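You operate a simulated robot arm through the tools that you are given. There is no shell and no other tool. Be economical: measure what you need, move in short steps, check, and stop when the job is done.

You are at the controls of a simulated robot arm. One attempt, no reset.

JOB
Clamp the silver tap body in the vice and mask its bore with the red plug.
Fine: slide the jaw up to it and turn the vice lock first.
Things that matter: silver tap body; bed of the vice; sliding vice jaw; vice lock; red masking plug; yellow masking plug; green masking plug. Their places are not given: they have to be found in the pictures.

It is judged by the outcome, as a careful person would: the job done as asked, and still so three seconds after it is handed in. It fails if anything else is knocked over, pushed out of place, dropped, spilled or broken.

ROBOT AND FRAMES
A 6-joint arm with a two-finger parallel gripper, fixed in place. Base frame: the origin is at the foot of the arm, x ahead of it, y to its left, z up; the work surface is at about z = 886. Units: mm, degrees, N and s.
With the tool pointing down near the work surface it reaches from about 240 to 660 mm from the base axis. Its first joint turns from -66.0 to 66.0 degrees. Payload 2.9 kg.
The TCP is the grasp point between the finger pads, 30 mm short of the fingertips. In the tool frame z runs along the fingers and y along their closing line. Largest opening 110 mm; finger width 20, thickness 10; the body of the gripper, 48 by 112 mm, starts 55 mm behind the TCP.
Orientation is that of the tool frame in the base frame, as a unit quaternion [w, x, y, z]. With the fingers straight down and closing along the base's y, the tool's x points along the base's -x, its y along +y and its z along -z.

CONTROLS
- The arm moves only by the tool drive_tool. Its argument "motion" is a list of rows, each an object (a shift or turn left out is 0, a gripper value left out holds the last) with "claw": the gripper command, from -1 (fully open) to 1 (shut), values between in proportion; "offset": the shift along the tool's x, y, z in units of 50 mm (1.0 is 50 mm), a list of three; "rot": the turn, a rotation vector about the tool's x, y, z in units of 6 degrees (1.0 is 6 degrees), a list of three. In form: [{"claw": claw, "offset": [dx, dy, dz], "rot": [ax, ay, az]}, ...]. A call has 1 to 10 rows; each row shifts and turns the commanded pose from where the row before left it, along the tool's axes as they then stand. A call with a number of a shift or a turn outside -1 to 1 is refused whole. Each row takes 0.2 s and may step no farther than 50 mm and 8.6 degrees from the row before; otherwise, or with a gripper value out of range, the whole call is refused. A pose out of reach is approached as far as the arm can. The call stops where the force on the tool passes 40 N (or 10 N more than at its start, if that is more) or the arm is blocked; 0.2 s more then pass. Each finger travels about 108 mm/s and halts on what it meets, pressing with about 23 N; the grip force reading is that of the motor and also rises with nothing between the fingers. The clock runs only during rows and for 0.2 s after the last one: add rows that do not move to give the fingers time. It gives the time, the measured TCP pose, the force on the tool (base axes), the opening and the grip force at its end, in the units of the frame above (readings bear some noise), and new pictures: "show" is both (left out), scene, wrist or none.
- Cameras (640 x 400 px; columns grow to the right, rows downward): "scene" is fixed at [75, 440.2, 1407.6]; the picture's right is [-0.73, -0.69, 0.00], its down [-0.28, 0.29, -0.92] and it looks along [0.63, -0.66, -0.40] (base axes); focal length 344 px, centre (320, 200). "wrist" rides on the gripper at [-36, 0, -57] in the tool frame; the picture's right is [0.00, -1.00, 0.00], its down [0.97, 0.00, -0.24] and it looks along [0.24, 0.00, 0.97] (tool axes); focal length 218 px, centre (320, 200).
- pixel_to_xyz(camera, pixels): for up to 12 pixels [column, row] of the newest picture of that camera ("zoom" is the newest enlarged one), the place [x, y, z] in the base frame of the surface seen there, good to about 2 mm, but the place of the scene camera against the robot may be out by one fixed shift of up to 18 mm in any direction. The clock stands still meanwhile.
- close_up(camera, box): a new picture of the part [left, top, right, bottom] of that camera's present view, enlarged. The clock stands still meanwhile.
- job_done(): hands the job in; it is judged then, once.

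Keep the steps short. Do not move on a guess: measure, check each grasp and each placing, and mend mistakes. In all there are 80 turns and 170 pictures (those below and enlarged ones count). Leave the gripper open and the arm clear of the work at the hand-in unless told otherwise, and finish with a single line.

The tools are called after "Request:" by a JSON object that holds its "api" and its "payload". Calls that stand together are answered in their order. drive_tool: Moves the arm, as the interface text tells. Its arguments: {"type":"object","properties":{"motion":{"type":"array"},"show":{"type":"string","enum":["both","scene","wrist","none"]}},"required":["motion"]} The other tools are called the same way: pixel_to_xyz (camera, pixels) gives the place of the surface under pixels of a picture; close_up (camera, box) takes an enlarged picture of a part of a camera's view; job_done () hands the job in.

At the start:

```text
time: 0.0
ee_pos: [384.3, -43.3, 1269.3]
tcp_rot: [0.0, 0.0, 1.0, 0.0]
ft_force: [0.3, 0.0, 0.0]
opening: 110.0
grasp_force: 0.1
```

scene: 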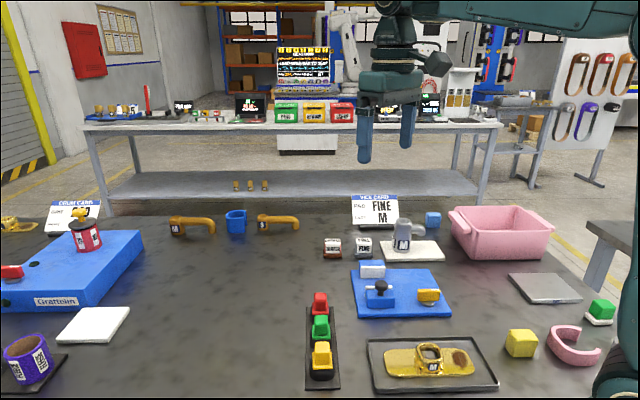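
wrist: 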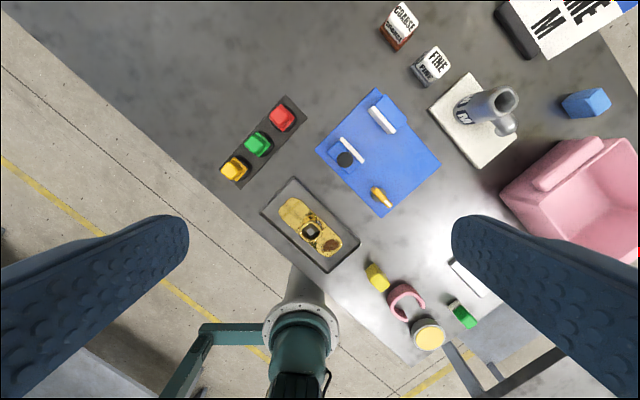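

I see the blue vice (scene ~400,292), the silver tap body on a white pad (~403,240), and the plugs in a rack (~320,330). I'll enlarge them first.

Request:
{"api": "close_up", "payload": {"camera": "scene", "box": [320, 190, 480, 330]}}

Request:
{"api": "close_up", "payload": {"camera": "wrist", "box": [300, 60, 540, 220]}}

Request:
{"api": "close_up", "payload": {"camera": "scene", "box": [280, 280, 400, 400]}}

Request:
{"api": "close_up", "payload": {"camera": "wrist", "box": [200, 80, 360, 280]}}

```text
2.86 times, centred on (400, 260) of scene
```

zoom: 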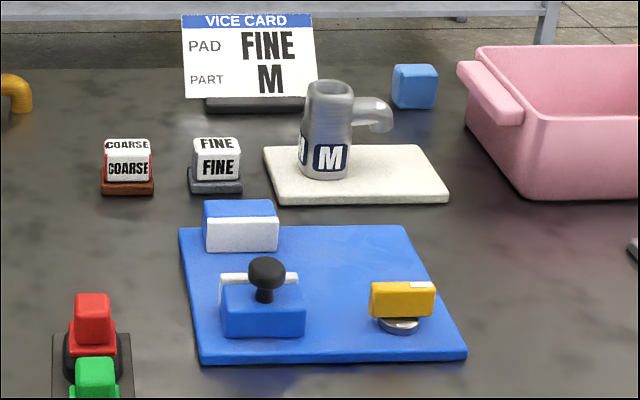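

```text
2.50 times, centred on (420, 140) of wrist
```

zoom: 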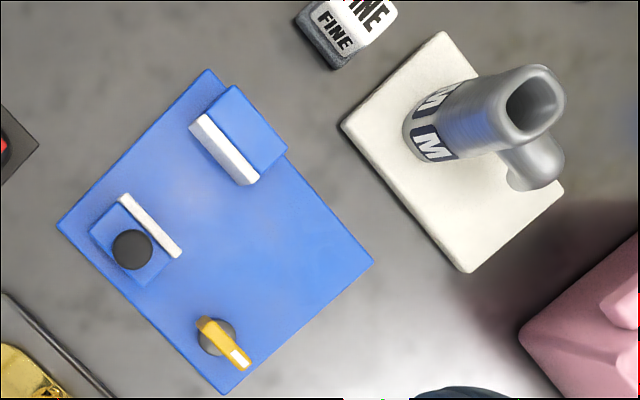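

```text
3.33 times, centred on (340, 340) of scene
```

zoom: 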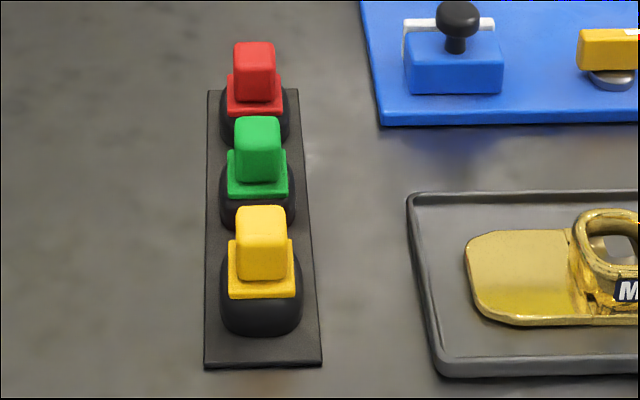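

```text
2.00 times, centred on (280, 180) of wrist
```

zoom: 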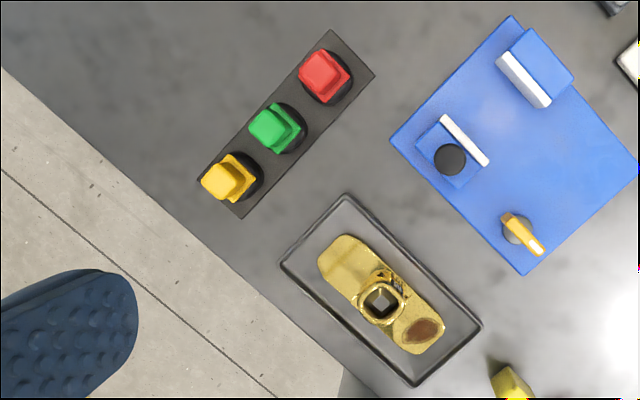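

I'll measure the main features through the wrist camera, which is tied to the robot: bed corners, jaw pads, knob, lock, tap and plugs.

Request:
{"api": "pixel_to_xyz", "payload": {"camera": "wrist", "pixels": [[375, 90], [317, 150], [382, 215], [439, 165], [391, 112], [371, 109], [392, 132], [345, 159], [342, 139.5], [362, 160.5], [375, 190.5], [388.5, 205.5]]}}

Request:
{"api": "pixel_to_xyz", "payload": {"camera": "wrist", "pixels": [[431, 108], [470, 74], [513, 130], [476, 166], [503, 88], [514, 98], [496, 104], [506, 98], [512, 127], [281, 117], [257, 143], [234, 168]]}}

Request:
{"api": "pixel_to_xyz", "payload": {"camera": "scene", "pixels": [[380, 287], [370, 268], [428, 294], [403, 222], [403, 240], [414, 220], [320, 300], [321, 322], [322, 350], [356, 314], [450, 314], [402, 275]]}}

```text
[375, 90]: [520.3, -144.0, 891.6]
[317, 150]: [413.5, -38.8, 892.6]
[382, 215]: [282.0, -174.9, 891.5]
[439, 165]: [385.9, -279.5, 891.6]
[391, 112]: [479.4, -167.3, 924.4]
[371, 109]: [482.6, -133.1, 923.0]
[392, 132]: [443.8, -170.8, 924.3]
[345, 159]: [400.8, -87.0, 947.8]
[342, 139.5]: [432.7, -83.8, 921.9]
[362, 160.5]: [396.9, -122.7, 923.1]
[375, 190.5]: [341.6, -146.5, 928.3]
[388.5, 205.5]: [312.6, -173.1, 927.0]
```

```text
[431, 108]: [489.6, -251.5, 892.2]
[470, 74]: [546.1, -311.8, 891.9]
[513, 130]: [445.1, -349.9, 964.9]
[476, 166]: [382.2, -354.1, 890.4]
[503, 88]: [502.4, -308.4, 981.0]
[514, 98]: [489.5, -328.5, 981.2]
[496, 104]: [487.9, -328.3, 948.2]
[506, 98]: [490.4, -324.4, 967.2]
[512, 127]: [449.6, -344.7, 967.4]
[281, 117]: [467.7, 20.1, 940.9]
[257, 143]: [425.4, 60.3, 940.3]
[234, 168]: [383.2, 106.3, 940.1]
```

```text
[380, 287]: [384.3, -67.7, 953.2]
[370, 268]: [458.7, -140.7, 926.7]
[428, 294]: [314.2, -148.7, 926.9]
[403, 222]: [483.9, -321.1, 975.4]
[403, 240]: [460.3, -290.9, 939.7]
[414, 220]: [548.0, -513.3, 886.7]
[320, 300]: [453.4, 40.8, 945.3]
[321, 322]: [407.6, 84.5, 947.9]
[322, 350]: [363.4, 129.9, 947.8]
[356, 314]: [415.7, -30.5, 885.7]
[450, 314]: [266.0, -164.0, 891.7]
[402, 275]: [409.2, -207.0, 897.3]
```

The vice axes lie at about 45°: the jaw slides along (0.71,-0.70), the pad gap is about 70 mm and the jaw tops are near z=924. I'll move above the tap for a closer look.

Request:
{"api": "drive_tool", "payload": {"motion": [{"claw": -1, "offset": [-0.265, -0.6925, 0.375]}, {"offset": [-0.265, -0.6925, 0.375]}, {"offset": [-0.265, -0.6925, 0.375]}, {"offset": [-0.265, -0.6925, 0.375]}, {"offset": [-0.265, -0.6925, 0.375]}, {"offset": [-0.265, -0.6925, 0.375]}, {"offset": [-0.265, -0.6925, 0.375]}, {"offset": [-0.265, -0.6925, 0.375]}]}}

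```text
time: 1.8
ee_pos: [492.1, -320.5, 1120.0]
tcp_rot: [0.0, 0.0, 1.0, 0.001]
ft_force: [-0.1, -0.5, 0.4]
opening: 110.1
grasp_force: 0.1
```

scene: 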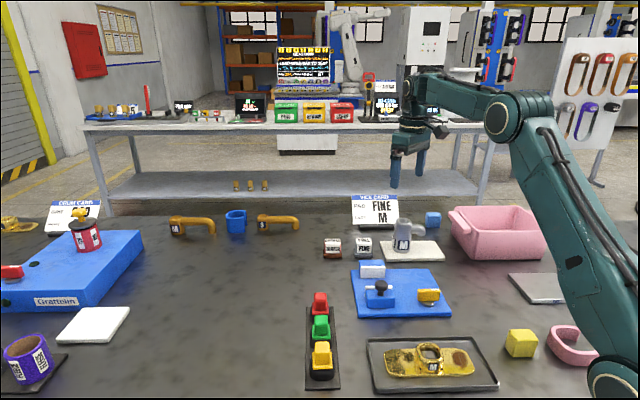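
wrist: 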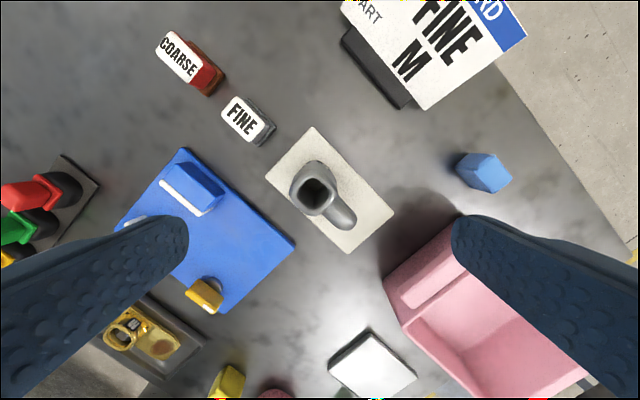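

The tap is near (313,193) with its spout toward lower right. I'll enlarge it.

Request:
{"api": "close_up", "payload": {"camera": "wrist", "box": [260, 140, 380, 240]}}

Request:
{"api": "close_up", "payload": {"camera": "scene", "box": [360, 200, 450, 270]}}

Request:
{"api": "close_up", "payload": {"camera": "wrist", "box": [140, 70, 280, 160]}}

```text
4.00 times, centred on (320, 190) of wrist
```

zoom: 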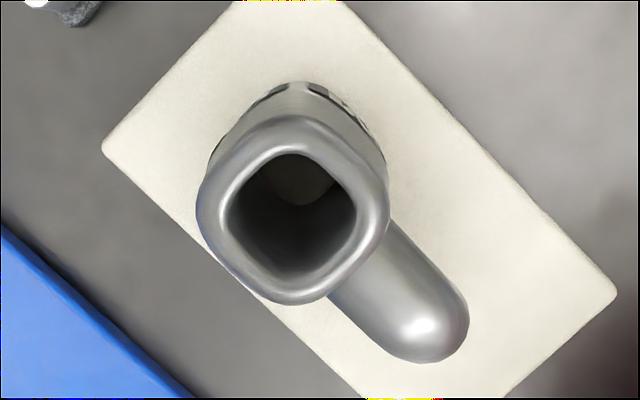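

```text
5.71 times, centred on (405, 235) of scene
```

zoom: 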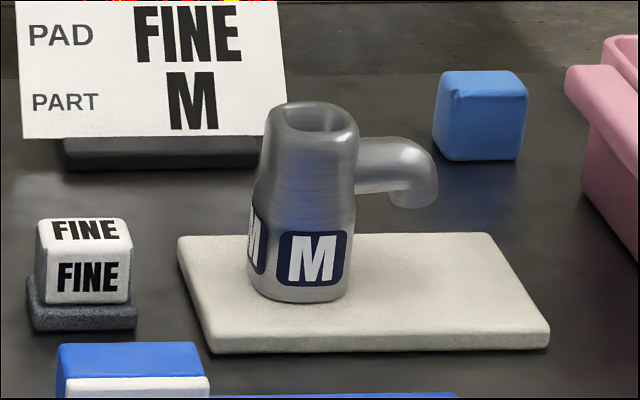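

```text
4.44 times, centred on (210, 115) of wrist
```

zoom: 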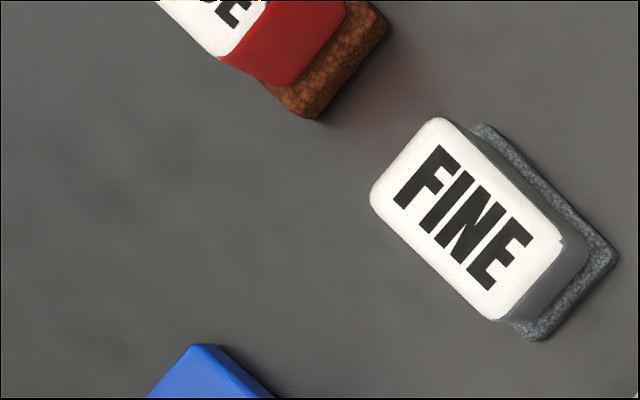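

Request:
{"api": "pixel_to_xyz", "payload": {"camera": "wrist", "pixels": [[314, 173.5], [332.3, 192.5], [312.8, 212.2], [293, 192.5], [327, 180], [325, 206], [300, 205], [302, 180], [330, 208], [350, 222], [314, 162], [342, 213]]}}

Request:
{"api": "pixel_to_xyz", "payload": {"camera": "wrist", "pixels": [[187, 151], [125, 222], [293, 243], [222, 312], [205, 179], [165, 181], [201, 214], [135, 226], [346, 221], [307, 132], [268, 178], [391, 213]]}}

```text
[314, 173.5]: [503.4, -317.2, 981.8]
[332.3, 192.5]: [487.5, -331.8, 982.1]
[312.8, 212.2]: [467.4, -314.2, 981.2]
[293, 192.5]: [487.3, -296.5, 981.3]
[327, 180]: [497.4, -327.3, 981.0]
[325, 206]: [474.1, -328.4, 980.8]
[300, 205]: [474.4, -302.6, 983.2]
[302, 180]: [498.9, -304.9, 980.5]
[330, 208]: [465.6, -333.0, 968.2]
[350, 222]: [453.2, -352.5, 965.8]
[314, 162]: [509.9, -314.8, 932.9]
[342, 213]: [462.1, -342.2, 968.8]
```

```text
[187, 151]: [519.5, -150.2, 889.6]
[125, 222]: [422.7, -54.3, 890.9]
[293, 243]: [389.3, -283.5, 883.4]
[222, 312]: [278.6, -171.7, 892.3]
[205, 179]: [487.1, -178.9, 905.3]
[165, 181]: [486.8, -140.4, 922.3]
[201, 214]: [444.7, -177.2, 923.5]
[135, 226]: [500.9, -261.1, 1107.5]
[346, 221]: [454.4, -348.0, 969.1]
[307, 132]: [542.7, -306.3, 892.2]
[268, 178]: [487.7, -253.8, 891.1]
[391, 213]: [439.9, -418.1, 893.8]
```

The tap axis is at about (486,-314.5) with its rim at z≈981. The spout points along the vice's long axis, so the orientation already suits. I'll turn the tool 45° so the fingers close across the tap, narrow the opening to about 72, and drop partway.

Request:
{"api": "drive_tool", "payload": {"motion": [{"claw": -0.3, "rot": [0, 0, -0.9375]}, {"rot": [0, 0, -0.9375]}, {"rot": [0, 0, -0.9375]}, {"rot": [0, 0, -0.9375]}, {"rot": [0, 0, -0.9375]}, {"rot": [0, 0, -0.9375]}, {"rot": [0, 0, -0.9375]}, {"rot": [0, 0, -0.9375]}, {"offset": [0, 0.17, 0.7]}, {"offset": [0, 0, 0.5]}]}}

```text
time: 4.0
ee_pos: [484.8, -316.0, 1059.9]
tcp_rot: [0.001, -0.382, 0.924, -0.001]
ft_force: [0.2, 0.0, 0.1]
opening: 71.7
grasp_force: 0.0
```

scene: 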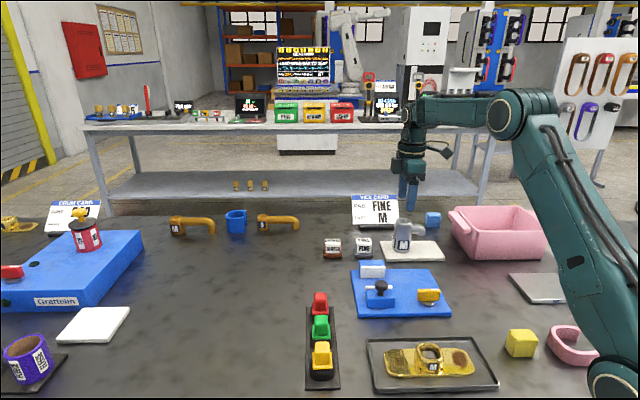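
wrist: 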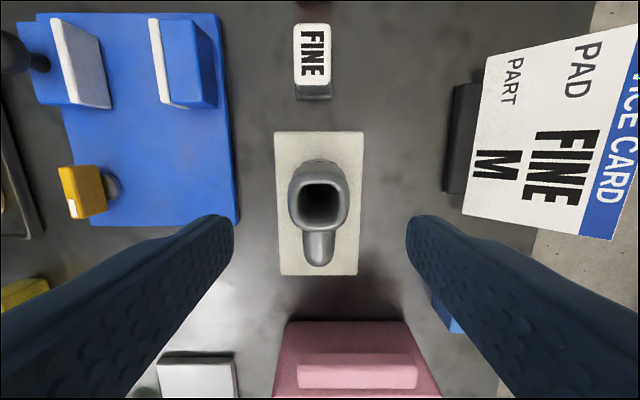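

Aligned. I'll measure the rim again up close before gripping.

Request:
{"api": "close_up", "payload": {"camera": "wrist", "box": [270, 140, 370, 280]}}

Request:
{"api": "pixel_to_xyz", "payload": {"camera": "wrist", "pixels": [[318, 180], [342, 200], [318, 227], [295, 204], [318, 262], [310, 245], [327, 245], [300, 170], [336, 170], [277, 134], [361, 134], [358, 273]]}}

Request:
{"api": "pixel_to_xyz", "payload": {"camera": "wrist", "pixels": [[218, 20], [238, 215], [160, 30], [174, 100], [182, 25], [205, 60], [55, 30], [70, 95], [80, 170], [72, 208], [40, 40], [100, 170]]}}

```text
2.86 times, centred on (320, 210) of wrist
```

zoom: 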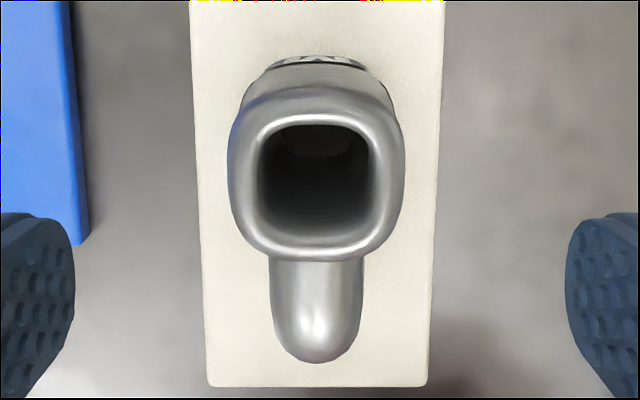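

```text
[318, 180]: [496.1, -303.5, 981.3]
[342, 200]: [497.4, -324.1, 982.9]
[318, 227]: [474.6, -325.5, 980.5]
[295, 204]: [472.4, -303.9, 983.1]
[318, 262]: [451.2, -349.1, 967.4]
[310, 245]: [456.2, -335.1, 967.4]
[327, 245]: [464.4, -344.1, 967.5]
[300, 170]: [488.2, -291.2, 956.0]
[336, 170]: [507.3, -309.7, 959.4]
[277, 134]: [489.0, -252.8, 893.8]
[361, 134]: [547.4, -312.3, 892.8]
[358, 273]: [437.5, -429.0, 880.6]
```

```text
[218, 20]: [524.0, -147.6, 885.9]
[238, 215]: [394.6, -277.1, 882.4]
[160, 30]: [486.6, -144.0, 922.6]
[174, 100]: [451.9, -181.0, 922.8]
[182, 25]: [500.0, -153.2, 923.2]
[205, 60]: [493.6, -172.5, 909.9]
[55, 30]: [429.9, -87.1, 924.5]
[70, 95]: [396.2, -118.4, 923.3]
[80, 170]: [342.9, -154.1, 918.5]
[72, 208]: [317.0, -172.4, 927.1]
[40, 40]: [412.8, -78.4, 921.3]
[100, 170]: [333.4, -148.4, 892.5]
```

The tap centre is confirmed at about (485,-314), about 42 mm wide at the top. I'll descend to TCP z≈970, which puts the tips at 940, above jaw height, and close.

Request:
{"api": "drive_tool", "payload": {"motion": [{"offset": [-0.03, 0.017, 0.6]}, {"offset": [0, 0, 0.6]}, {"offset": [0, 0, 0.6]}, {"claw": 0.6}, {"claw": 1}, {}, {}]}}

```text
time: 5.6
ee_pos: [485.2, -313.3, 967.7]
tcp_rot: [0.001, -0.383, 0.924, 0.0]
ft_force: [0.2, -0.2, 0.5]
opening: 45.9
grasp_force: 23.1
```

scene: 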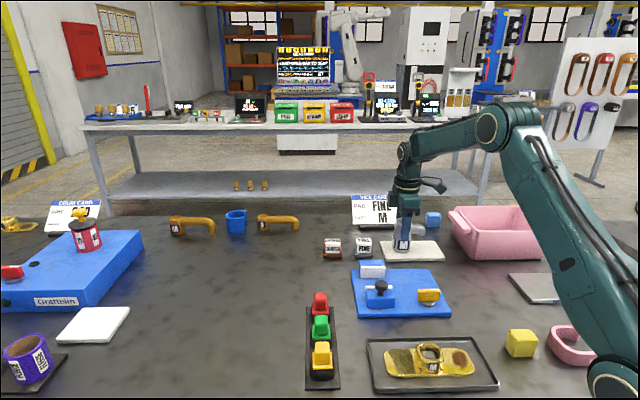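
wrist: 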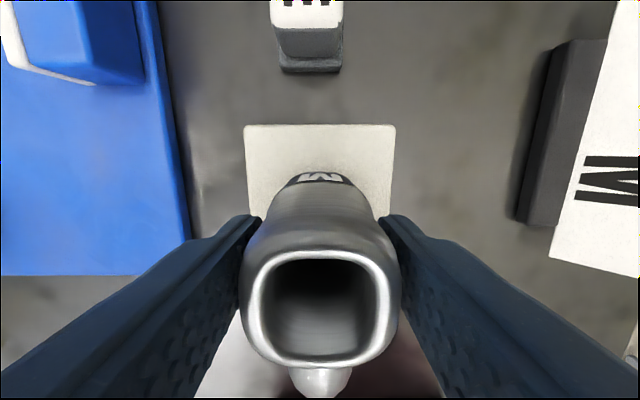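

Firm grip at 45.9 mm. I'll lift 85 mm, move toward the vice, and re-measure the jaw faces on the way.

Request:
{"api": "drive_tool", "payload": {"motion": [{"offset": [0, 0, -0.5]}, {"offset": [0, 0, -0.6]}, {"offset": [0, 0, -0.6]}, {"offset": [-0.6, 0.4, 0]}, {"offset": [-0.6, 0.5, 0]}, {"offset": [-0.6, 0.5, 0]}, {"offset": [-0.17, 0.2, 0]}, {}]}}

```text
time: 7.4
ee_pos: [499.2, -187.3, 1055.2]
tcp_rot: [0.0, -0.382, 0.924, 0.0]
ft_force: [0.0, -0.3, -4.9]
opening: 45.7
grasp_force: 22.6
```

scene: 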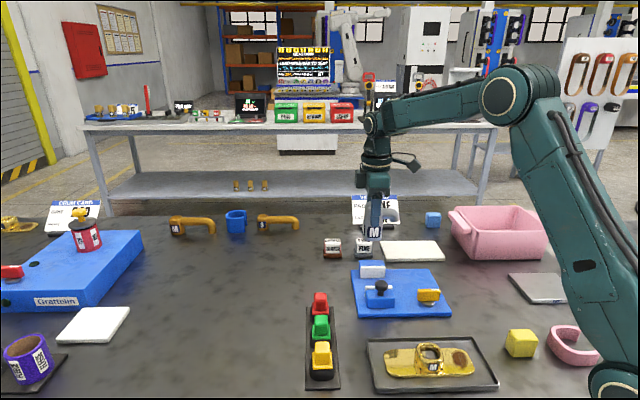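
wrist: 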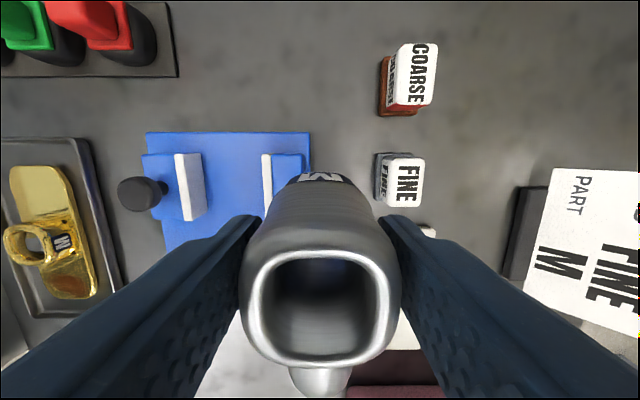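

The vice is visible at left: fixed jaw at columns 262–302, sliding pad at 175–205. I'll enlarge and measure.

Request:
{"api": "close_up", "payload": {"camera": "wrist", "box": [110, 120, 320, 250]}}

Request:
{"api": "pixel_to_xyz", "payload": {"camera": "wrist", "pixels": [[264, 160], [264, 190], [270, 160], [270, 190], [285, 160], [300, 160], [178, 160], [184, 160], [188, 158], [181, 180], [200, 180], [190, 215]]}}

```text
3.05 times, centred on (215, 185) of wrist
```

zoom: 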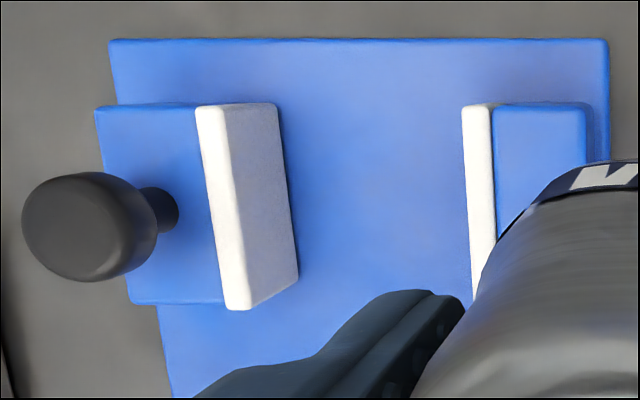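

```text
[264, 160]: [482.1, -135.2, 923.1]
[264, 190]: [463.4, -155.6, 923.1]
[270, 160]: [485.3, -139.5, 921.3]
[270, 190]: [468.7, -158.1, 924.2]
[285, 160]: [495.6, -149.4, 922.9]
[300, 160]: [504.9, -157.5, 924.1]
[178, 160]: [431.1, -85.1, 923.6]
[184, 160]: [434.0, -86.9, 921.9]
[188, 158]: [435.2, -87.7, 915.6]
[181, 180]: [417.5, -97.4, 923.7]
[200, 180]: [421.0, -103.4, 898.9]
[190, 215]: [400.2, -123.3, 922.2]
```

The fixed pad face is at u≈435 and the sliding face at u≈370, centred at w≈-220. The tap centre goes to u≈410, w≈-220. I'll move across and lower partway.

Request:
{"api": "drive_tool", "payload": {"motion": [{"offset": [0, 0.5, 0]}, {"offset": [0, 0.5, 0]}, {"offset": [0, 0.508, 0]}, {}, {"offset": [0, 0, 0.4]}, {"offset": [0, 0, 0.2]}, {}]}}

```text
time: 9.0
ee_pos: [445.0, -134.0, 1024.3]
tcp_rot: [0.0, -0.383, 0.924, 0.0]
ft_force: [0.1, -0.2, -5.8]
opening: 45.7
grasp_force: 22.6
```

scene: 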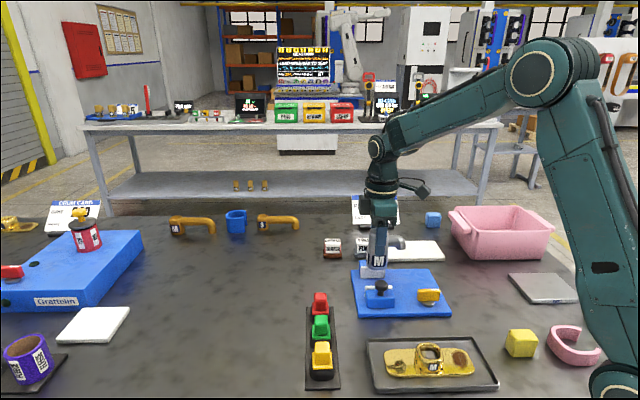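
wrist: 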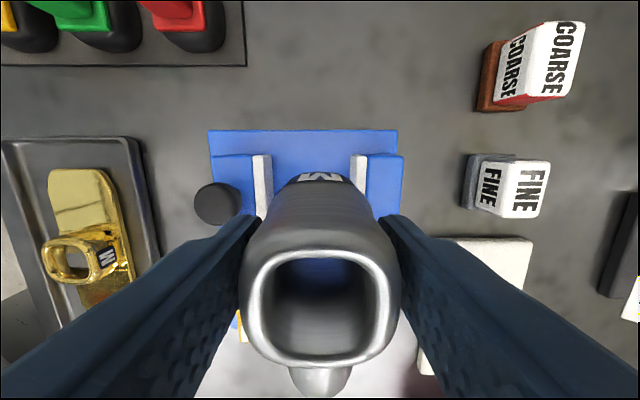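

The tap is between the jaws in plan. I'll lower 50 mm, then check.

Request:
{"api": "drive_tool", "payload": {"motion": [{"offset": [0, 0, 0.3]}, {"offset": [0, 0, 0.3]}, {"offset": [0, 0, 0.3]}, {"offset": [0, 0, 0.06]}, {}]}}

Request:
{"api": "close_up", "payload": {"camera": "scene", "box": [340, 210, 450, 320]}}

```text
time: 10.2
ee_pos: [445.9, -133.4, 975.6]
tcp_rot: [0.0, -0.383, 0.924, 0.0]
ft_force: [0.0, -0.1, -4.3]
opening: 45.7
grasp_force: 23.1
```

scene: 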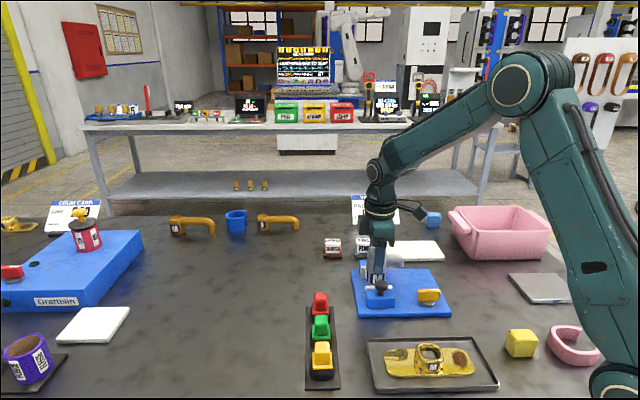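
wrist: 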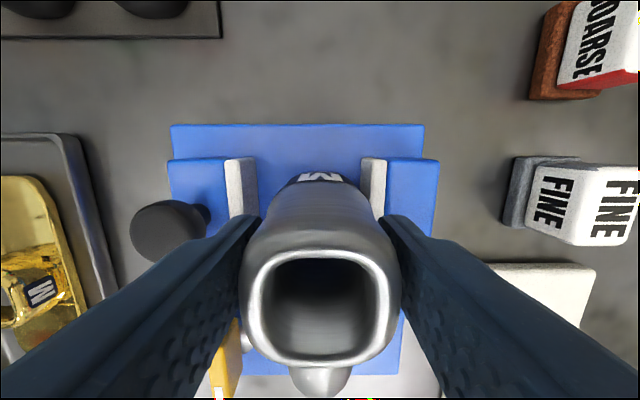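

```text
3.64 times, centred on (395, 265) of scene
```

zoom: 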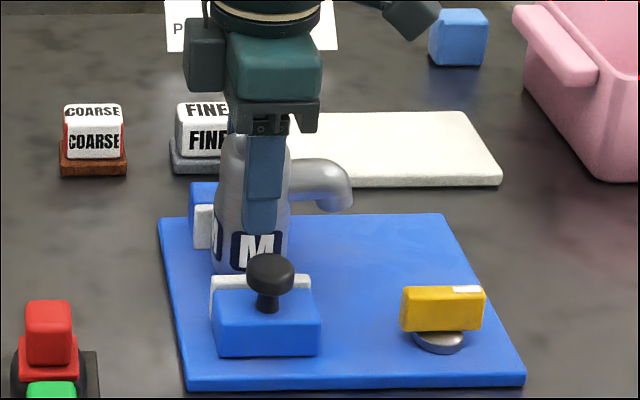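

Clear of both pads. I'll lower the last ~8 mm gently until the force changes.

Request:
{"api": "drive_tool", "payload": {"motion": [{"offset": [0, 0, 0.08]}, {"offset": [0, 0, 0.04]}, {"offset": [0, 0, 0.03]}, {}], "show": "none"}}

```text
time: 11.2
ee_pos: [444.8, -132.3, 967.7]
tcp_rot: [0.0, -0.383, 0.924, 0.0]
ft_force: [0.5, -0.3, -6.0]
opening: 45.7
grasp_force: 23.0
```

Still carrying the weight (-6 N). I'll go 1 mm at a time.

Request:
{"api": "drive_tool", "payload": {"motion": [{"offset": [0, 0, 0.02]}, {}], "show": "none"}}

Request:
{"api": "drive_tool", "payload": {"motion": [{"offset": [0, 0, 0.02]}, {}], "show": "none"}}

```text
time: 11.8
ee_pos: [445.4, -133.7, 967.9]
tcp_rot: [-0.001, -0.383, 0.924, 0.0]
ft_force: [-0.2, -0.7, -5.7]
opening: 45.7
grasp_force: 22.9
```

```text
time: 12.4
ee_pos: [445.7, -131.7, 967.8]
tcp_rot: [0.0, -0.383, 0.924, 0.0]
ft_force: [1.3, -0.8, -4.8]
opening: 45.6
grasp_force: 23.2
```

Request:
{"api": "drive_tool", "payload": {"motion": [{"offset": [0, 0, 0.02]}, {}], "show": "none"}}

Request:
{"api": "close_up", "payload": {"camera": "scene", "box": [340, 210, 450, 320]}}

```text
time: 13.0
ee_pos: [445.3, -133.3, 967.1]
tcp_rot: [0.0, -0.383, 0.924, -0.002]
ft_force: [-0.6, 0.6, 7.4]
opening: 45.5
grasp_force: 22.9
```

```text
3.64 times, centred on (395, 265) of scene
```

zoom: 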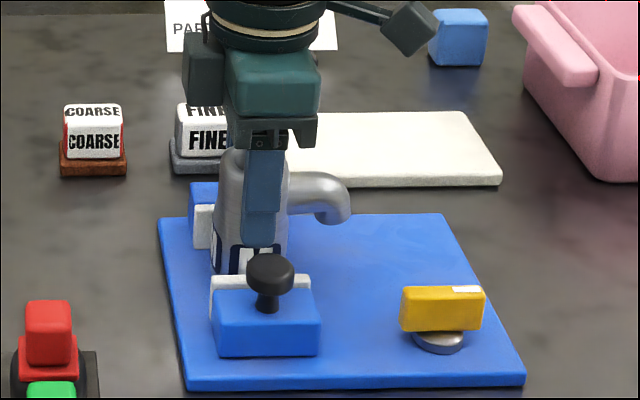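

Contact: the force flipped to +7.4 N, so the tap stands on the bed. I'll open to about 66 mm and rise.

Request:
{"api": "drive_tool", "payload": {"motion": [{"claw": -0.2}, {}, {"offset": [0, 0, -0.4]}, {"offset": [0, 0, -0.8]}, {"offset": [-0.4, 0, -0.8]}, {"offset": [-0.4, 0, -0.8]}, {}]}}

Request:
{"api": "close_up", "payload": {"camera": "scene", "box": [340, 210, 450, 320]}}

Request:
{"api": "close_up", "payload": {"camera": "wrist", "box": [210, 130, 430, 330]}}

```text
time: 14.6
ee_pos: [472.8, -104.4, 1105.5]
tcp_rot: [0.001, -0.382, 0.924, 0.0]
ft_force: [0.1, 0.9, -0.1]
opening: 66.1
grasp_force: 0.0
```

scene: 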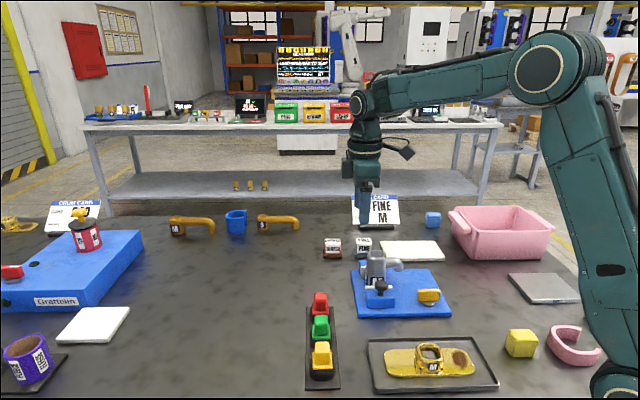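
wrist: 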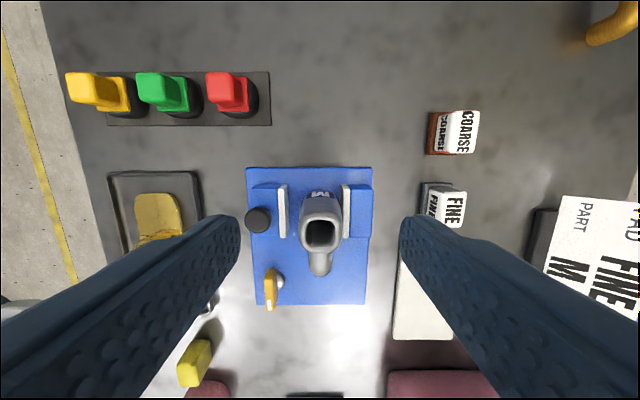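

```text
3.64 times, centred on (395, 265) of scene
```

zoom: 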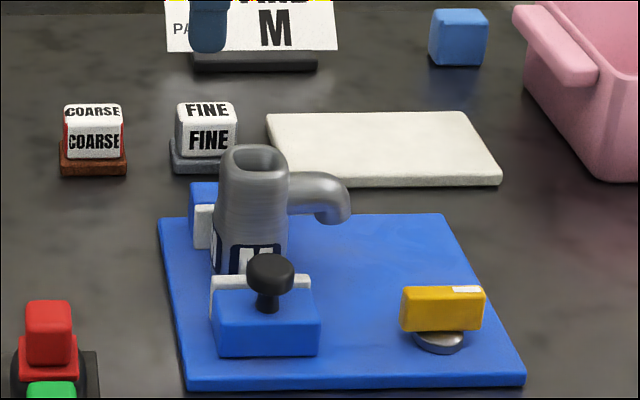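

```text
2.00 times, centred on (320, 230) of wrist
```

zoom: 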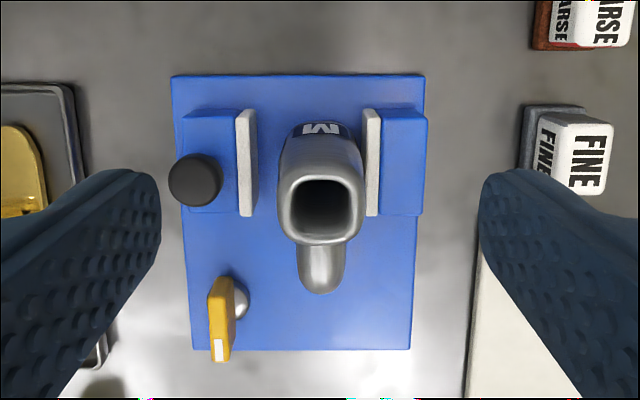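

The tap stands upright between the pads with its spout toward the free end. Next is the knob on the sliding jaw (wrist ~257,220), so I'll measure the knob, jaw, lock and tap now.

Request:
{"api": "pixel_to_xyz", "payload": {"camera": "wrist", "pixels": [[257, 219], [248, 219], [268, 219], [257, 210], [257, 229], [303, 233], [338, 233], [320, 217], [320, 250], [269, 275], [269, 305], [280, 281]]}}

Request:
{"api": "close_up", "payload": {"camera": "wrist", "box": [235, 195, 315, 315]}}

Request:
{"api": "close_up", "payload": {"camera": "scene", "box": [360, 265, 450, 321]}}

```text
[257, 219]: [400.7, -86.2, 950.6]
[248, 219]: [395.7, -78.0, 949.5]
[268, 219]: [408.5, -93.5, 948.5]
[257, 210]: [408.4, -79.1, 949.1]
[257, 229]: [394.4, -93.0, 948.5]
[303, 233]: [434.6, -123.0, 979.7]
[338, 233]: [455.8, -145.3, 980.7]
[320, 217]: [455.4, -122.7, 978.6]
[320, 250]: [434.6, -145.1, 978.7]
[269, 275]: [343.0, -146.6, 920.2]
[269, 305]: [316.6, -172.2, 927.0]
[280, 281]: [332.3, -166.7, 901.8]
```

```text
3.33 times, centred on (275, 255) of wrist
```

zoom: 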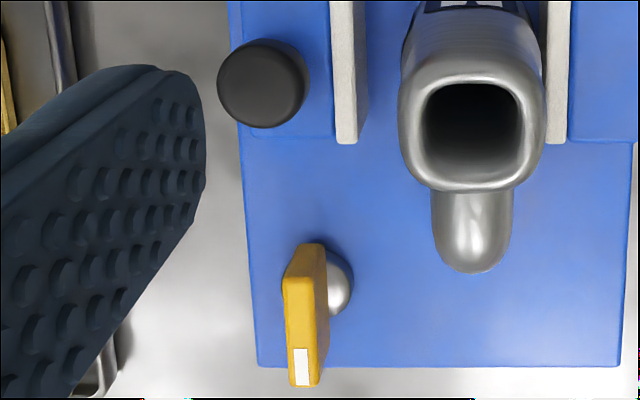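

```text
7.11 times, centred on (405, 293) of scene
```

zoom: 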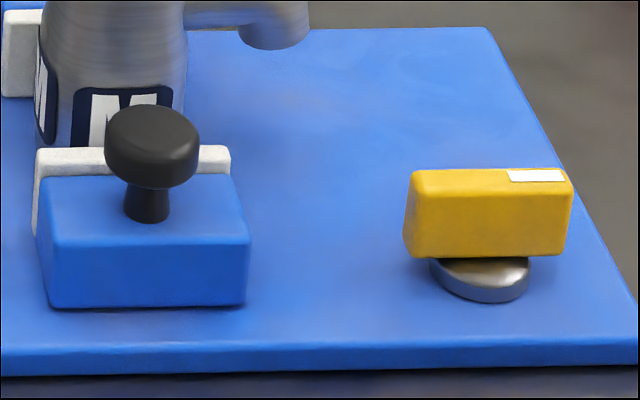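

The knob centre is at (401,-86), top z≈950, about 24 mm wide. The tap centre is at (445,-134). I'll move over the knob and start turning 90° so the fingers close across the sliding direction.

Request:
{"api": "drive_tool", "payload": {"motion": [{"offset": [0.379, 0.636, 0]}, {"offset": [0.379, 0.636, 0]}, {"rot": [0, 0, 1]}, {"rot": [0, 0, 1]}, {"rot": [0, 0, 1]}, {"rot": [0, 0, 1]}, {"rot": [0, 0, 1]}, {"rot": [0, 0, 1]}, {"rot": [0, 0, 1]}, {"rot": [0, 0, 1]}], "show": "none"}}

Request:
{"api": "drive_tool", "payload": {"motion": [{"rot": [0, 0, 1]}, {"rot": [0, 0, 1]}, {"rot": [0, 0, 1]}, {"rot": [0, 0, 1]}, {"rot": [0, 0, 1]}, {"rot": [0, 0, 1]}, {"rot": [0, 0, 1]}, {"offset": [0, 0, 0.9]}, {}]}}

```text
time: 16.8
ee_pos: [402.8, -87.3, 1104.6]
tcp_rot: [0.001, 0.027, 1.0, -0.001]
ft_force: [-0.3, -0.6, 0.3]
opening: 66.0
grasp_force: 0.0
```

```text
time: 18.8
ee_pos: [402.0, -85.8, 1059.5]
tcp_rot: [0.0, 0.384, 0.923, 0.0]
ft_force: [0.6, 0.0, -0.7]
opening: 66.1
grasp_force: 0.0
```

scene: 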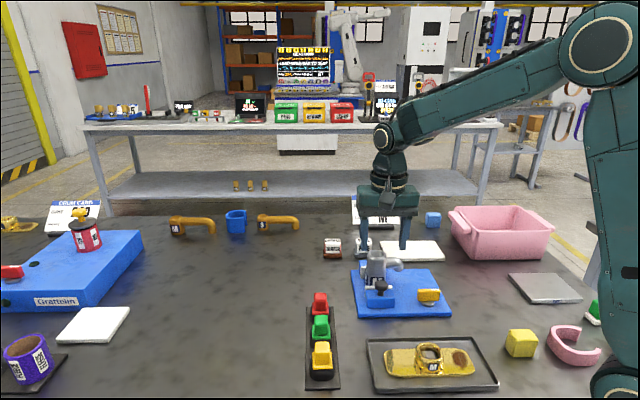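
wrist: 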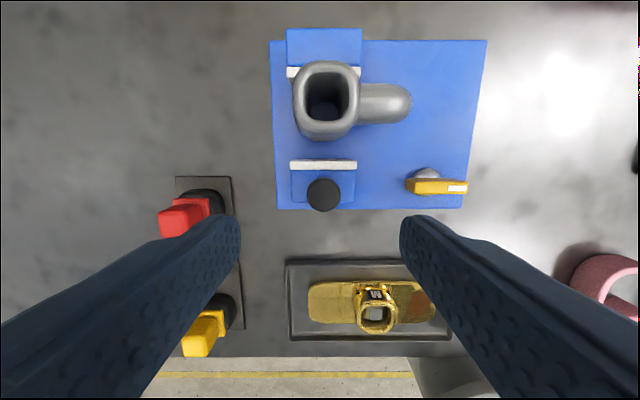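

Positioned over the knob. I'll lower to z≈959 (tips about 5 mm above the jaw block) and grip the knob.

Request:
{"api": "drive_tool", "payload": {"motion": [{"claw": 0, "offset": [0, 0, 0.7]}, {"offset": [0, 0, 0.7]}, {"offset": [0, 0, 0.4]}, {"offset": [0, 0, 0.2]}, {"claw": 0.5}, {"claw": 1}, {}, {}]}}

Request:
{"api": "close_up", "payload": {"camera": "scene", "box": [340, 210, 450, 320]}}

```text
time: 20.6
ee_pos: [399.9, -88.3, 960.1]
tcp_rot: [-0.001, 0.386, 0.922, -0.002]
ft_force: [-17.0, -20.6, 3.1]
opening: 27.0
grasp_force: 45.8
```

scene: 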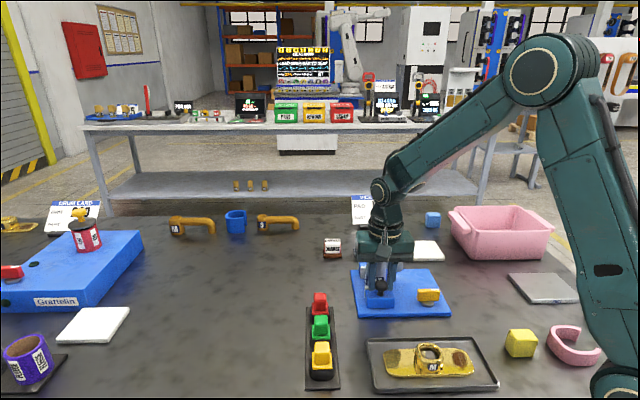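
wrist: 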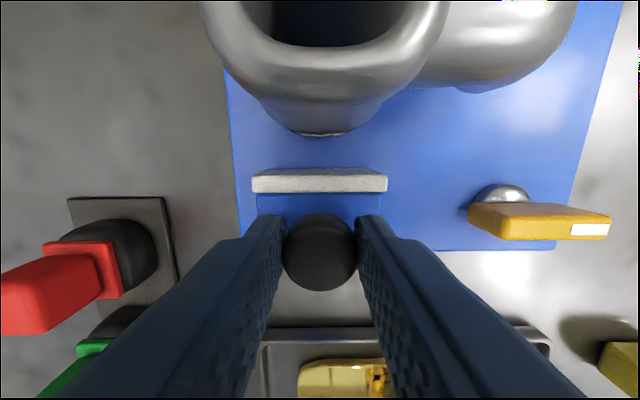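

```text
3.64 times, centred on (395, 265) of scene
```

zoom: 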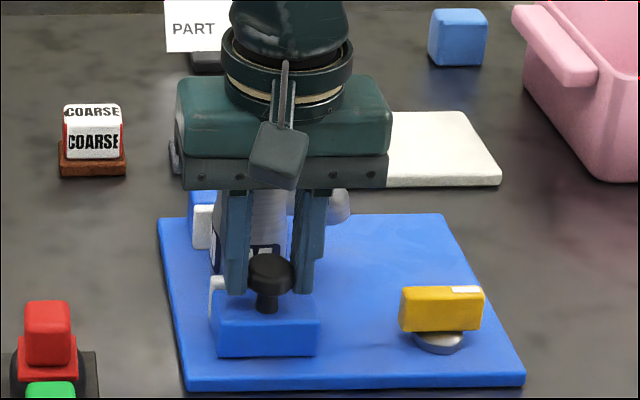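

Knob gripped, 27 mm. A sideways 27 N shows my centre was about 3 mm off along the jaw, so I'll shift to relieve it.

Request:
{"api": "drive_tool", "payload": {"motion": [{"offset": [0, -0.06, 0]}, {}], "show": "none"}}

```text
time: 21.2
ee_pos: [399.7, -87.7, 960.5]
tcp_rot: [0.001, 0.382, 0.924, 0.0]
ft_force: [-6.5, -6.4, -2.4]
opening: 27.1
grasp_force: 44.9
```

Relieved. I'll slide the jaw toward the tap, 12 mm first in short steps.

Request:
{"api": "drive_tool", "payload": {"motion": [{"offset": [-0.06, -0.01, 0]}, {"offset": [-0.06, 0, 0]}, {"offset": [-0.06, 0, 0]}, {"offset": [-0.06, 0, 0]}, {}]}}

```text
time: 22.4
ee_pos: [408.1, -97.1, 960.3]
tcp_rot: [0.0, 0.383, 0.924, 0.001]
ft_force: [1.0, 2.9, -4.3]
opening: 27.2
grasp_force: 45.1
```

scene: 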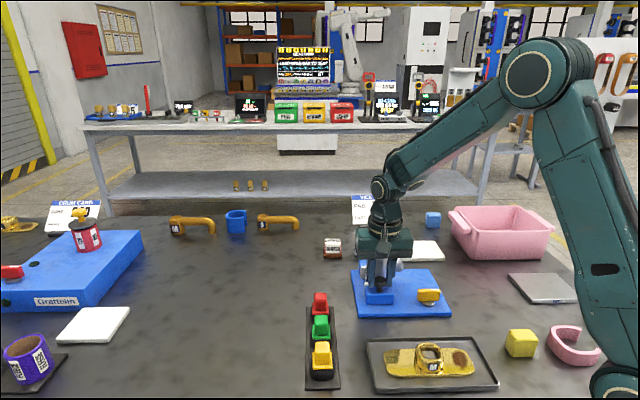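
wrist: 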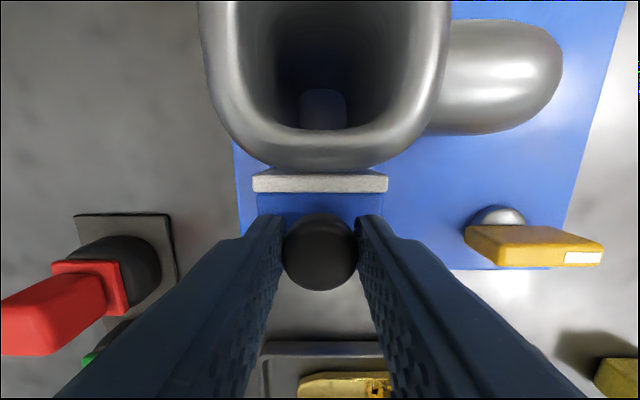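

The jaw follows freely. I'll continue in smaller steps, watching the force for contact.

Request:
{"api": "drive_tool", "payload": {"motion": [{"offset": [-0.04, 0, 0]}, {"offset": [-0.04, 0, 0]}, {}], "show": "none"}}

Request:
{"api": "drive_tool", "payload": {"motion": [{"offset": [-0.04, 0, 0]}, {}], "show": "none"}}

```text
time: 23.2
ee_pos: [410.7, -100.1, 960.1]
tcp_rot: [0.0, 0.382, 0.924, 0.001]
ft_force: [5.5, 7.8, -7.9]
opening: 27.0
grasp_force: 44.6
```

```text
time: 23.8
ee_pos: [412.5, -101.4, 960.4]
tcp_rot: [0.0, 0.381, 0.924, 0.0]
ft_force: [-1.1, 15.6, -2.0]
opening: 27.1
grasp_force: 44.9
```

Resistance has built to about 12 N along the slide at 18.8 mm of travel. I'll go a little further and look.

Request:
{"api": "drive_tool", "payload": {"motion": [{"offset": [-0.02, 0.02, 0]}, {}], "show": "none"}}

Request:
{"api": "drive_tool", "payload": {"motion": [{"offset": [-0.02, 0.01, 0]}, {}]}}

Request:
{"api": "close_up", "payload": {"camera": "scene", "box": [340, 210, 450, 320]}}

```text
time: 24.4
ee_pos: [412.7, -101.7, 960.3]
tcp_rot: [-0.002, 0.383, 0.924, 0.0]
ft_force: [-5.5, 10.3, -1.7]
opening: 27.4
grasp_force: 45.2
```

```text
time: 25.0
ee_pos: [413.8, -103.0, 960.7]
tcp_rot: [-0.001, 0.384, 0.923, -0.001]
ft_force: [-8.3, 4.0, -4.1]
opening: 27.1
grasp_force: 45.1
```

scene: 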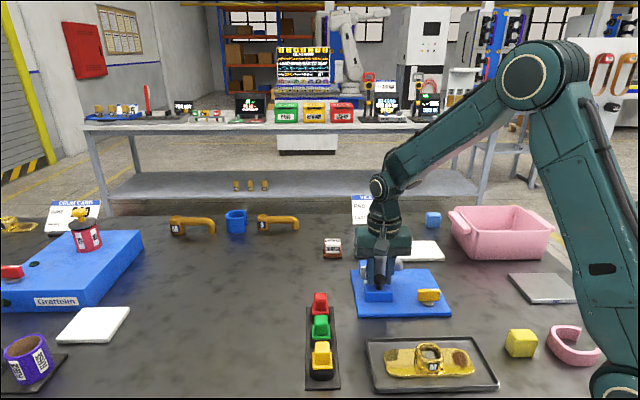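
wrist: 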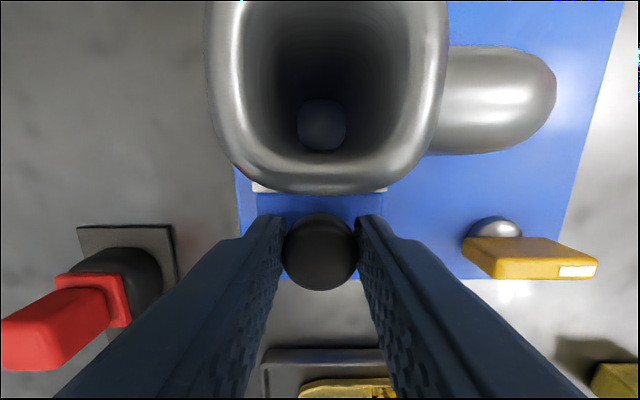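

```text
3.64 times, centred on (395, 265) of scene
```

zoom: 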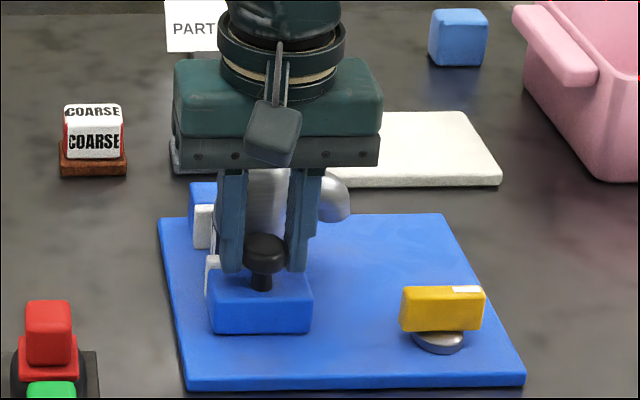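

Request:
{"api": "drive_tool", "payload": {"motion": [{"offset": [-0.02, 0, 0]}, {}], "show": "none"}}

Request:
{"api": "drive_tool", "payload": {"motion": [{"offset": [-0.02, 0, 0]}, {}], "show": "none"}}

Request:
{"api": "drive_tool", "payload": {"motion": [{"offset": [-0.02, 0, 0]}, {}], "show": "none"}}

```text
time: 25.6
ee_pos: [412.5, -103.3, 961.4]
tcp_rot: [-0.002, 0.383, 0.924, 0.0]
ft_force: [-17.5, 6.8, -0.2]
opening: 27.2
grasp_force: 45.2
```

```text
time: 26.2
ee_pos: [413.5, -102.9, 960.4]
tcp_rot: [-0.003, 0.383, 0.924, 0.001]
ft_force: [-23.0, 10.3, 6.6]
opening: 26.9
grasp_force: 45.1
```

```text
time: 26.8
ee_pos: [414.6, -103.0, 960.0]
tcp_rot: [-0.004, 0.382, 0.924, -0.001]
ft_force: [-25.4, 16.3, 11.1]
opening: 26.9
grasp_force: 44.8
```

Resistance climbs to about 29 N with no further movement, so the tap is pressed between both pads. I'll release the knob and rise to inspect.

Request:
{"api": "drive_tool", "payload": {"motion": [{"offset": [0.03, 0, 0]}, {"claw": 0.3}, {"claw": 0}, {"offset": [0, 0, -0.4]}, {"offset": [0, 0, -0.8]}, {"offset": [0, 0, -0.8]}, {}]}}

Request:
{"api": "close_up", "payload": {"camera": "wrist", "box": [250, 20, 490, 230]}}

Request:
{"api": "close_up", "payload": {"camera": "scene", "box": [340, 230, 460, 320]}}

```text
time: 28.4
ee_pos: [415.3, -103.9, 1061.1]
tcp_rot: [0.0, 0.382, 0.924, 0.0]
ft_force: [-0.7, 1.1, -0.1]
opening: 54.9
grasp_force: 0.2
```

scene: 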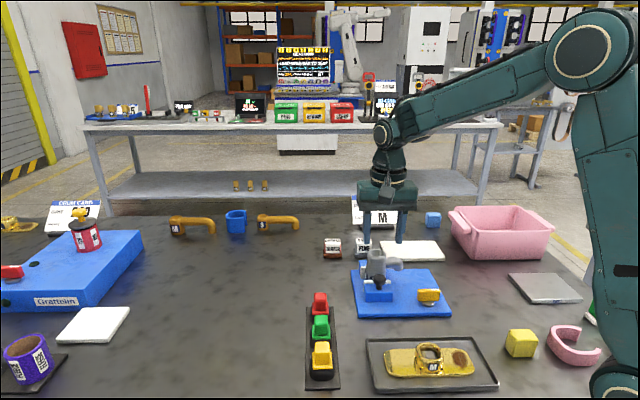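
wrist: 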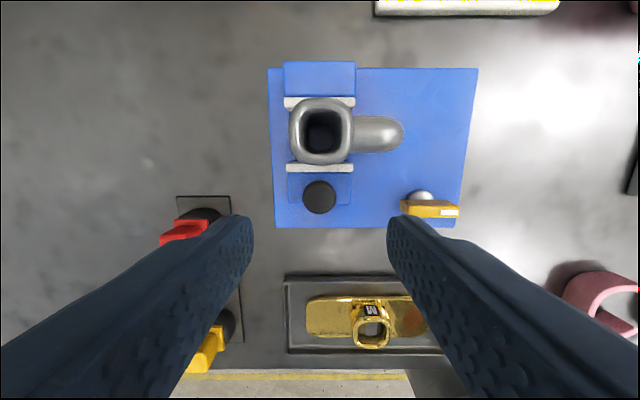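

```text
1.90 times, centred on (370, 125) of wrist
```

zoom: 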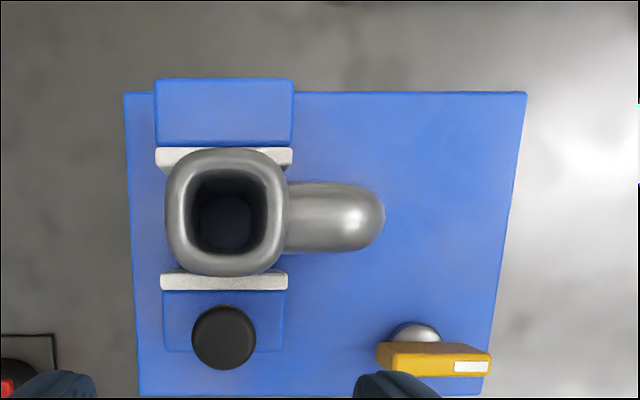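

```text
4.44 times, centred on (400, 275) of scene
```

zoom: 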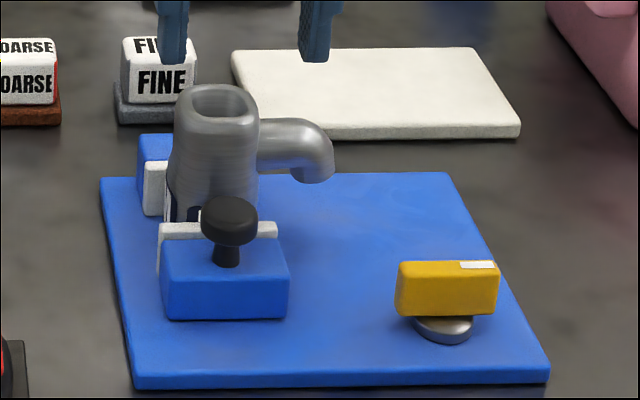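

Both pads touch the tap. Now the lock: I'll measure the lever and its metal pivot.

Request:
{"api": "pixel_to_xyz", "payload": {"camera": "wrist", "pixels": [[420, 192], [412, 194], [429, 196], [402, 203], [402, 212], [458, 207], [457, 214], [430, 205], [430, 212], [445, 212], [430, 215], [320, 197]]}}

Request:
{"api": "pixel_to_xyz", "payload": {"camera": "zoom", "pixels": [[398, 264], [496, 264], [400, 290], [490, 300], [445, 266], [418, 322], [471, 320], [445, 340]]}}

```text
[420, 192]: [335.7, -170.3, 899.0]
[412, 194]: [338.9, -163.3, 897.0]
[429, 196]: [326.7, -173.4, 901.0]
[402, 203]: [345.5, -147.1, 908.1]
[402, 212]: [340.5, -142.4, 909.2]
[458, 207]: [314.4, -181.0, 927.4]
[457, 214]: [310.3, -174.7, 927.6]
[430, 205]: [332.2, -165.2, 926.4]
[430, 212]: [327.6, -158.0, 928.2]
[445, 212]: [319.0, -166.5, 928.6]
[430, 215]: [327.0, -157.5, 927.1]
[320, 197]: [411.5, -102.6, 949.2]
```

```text
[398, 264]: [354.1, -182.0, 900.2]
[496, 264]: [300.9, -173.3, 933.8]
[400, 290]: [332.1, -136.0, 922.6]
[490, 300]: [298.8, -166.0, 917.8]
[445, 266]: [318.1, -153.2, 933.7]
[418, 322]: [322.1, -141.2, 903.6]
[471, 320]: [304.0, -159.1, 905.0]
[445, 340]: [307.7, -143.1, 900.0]
```

The lever is about 47×11 mm with its top at z≈928, pivoting near (328,-162.5). I'll turn the tool back 90° so the fingers close across the lever, then move over it.

Request:
{"api": "drive_tool", "payload": {"motion": [{"rot": [0, 0, -1]}, {"rot": [0, 0, -1]}, {"rot": [0, 0, -1]}, {"rot": [0, 0, -1]}, {"rot": [0, 0, -1]}, {"rot": [0, 0, -1]}, {"rot": [0, 0, -1]}, {"rot": [0, 0, -1]}, {"rot": [0, 0, -1]}, {"rot": [0, 0, -1]}], "show": "none"}}

Request:
{"api": "drive_tool", "payload": {"motion": [{"rot": [0, 0, -1]}, {"rot": [0, 0, -1]}, {"rot": [0, 0, -1]}, {"rot": [0, 0, -1]}, {"rot": [0, 0, -1]}, {"offset": [0.688, 0.135, 0]}, {"offset": [0.688, 0.135, 0]}, {"offset": [0.688, 0.135, 0]}, {}]}}

```text
time: 30.6
ee_pos: [415.4, -104.5, 1060.0]
tcp_rot: [0.0, -0.131, 0.991, 0.0]
ft_force: [0.2, -0.1, 0.9]
opening: 55.3
grasp_force: 0.0
```

```text
time: 32.6
ee_pos: [328.9, -162.3, 1060.3]
tcp_rot: [0.0, -0.383, 0.924, 0.0]
ft_force: [0.4, -0.2, 0.6]
opening: 55.1
grasp_force: 0.0
```

scene: 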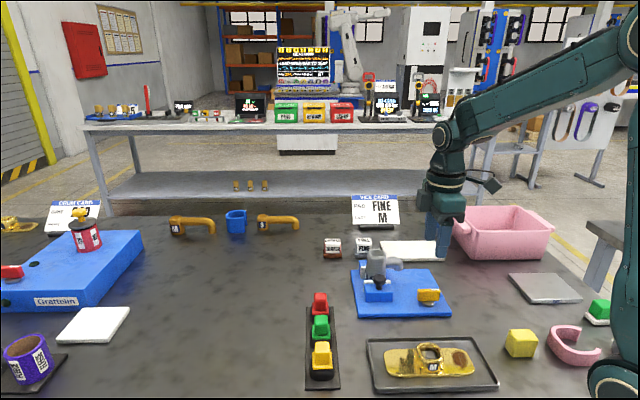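
wrist: 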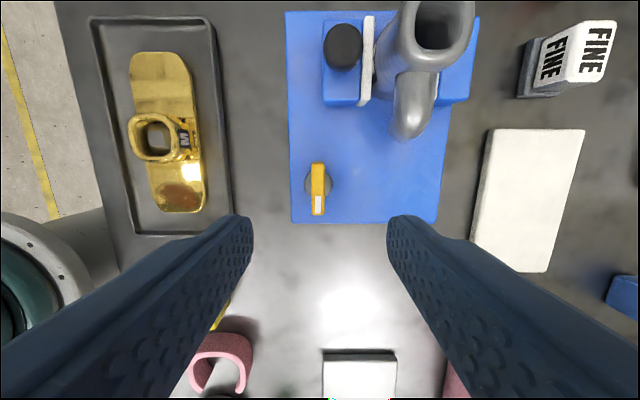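

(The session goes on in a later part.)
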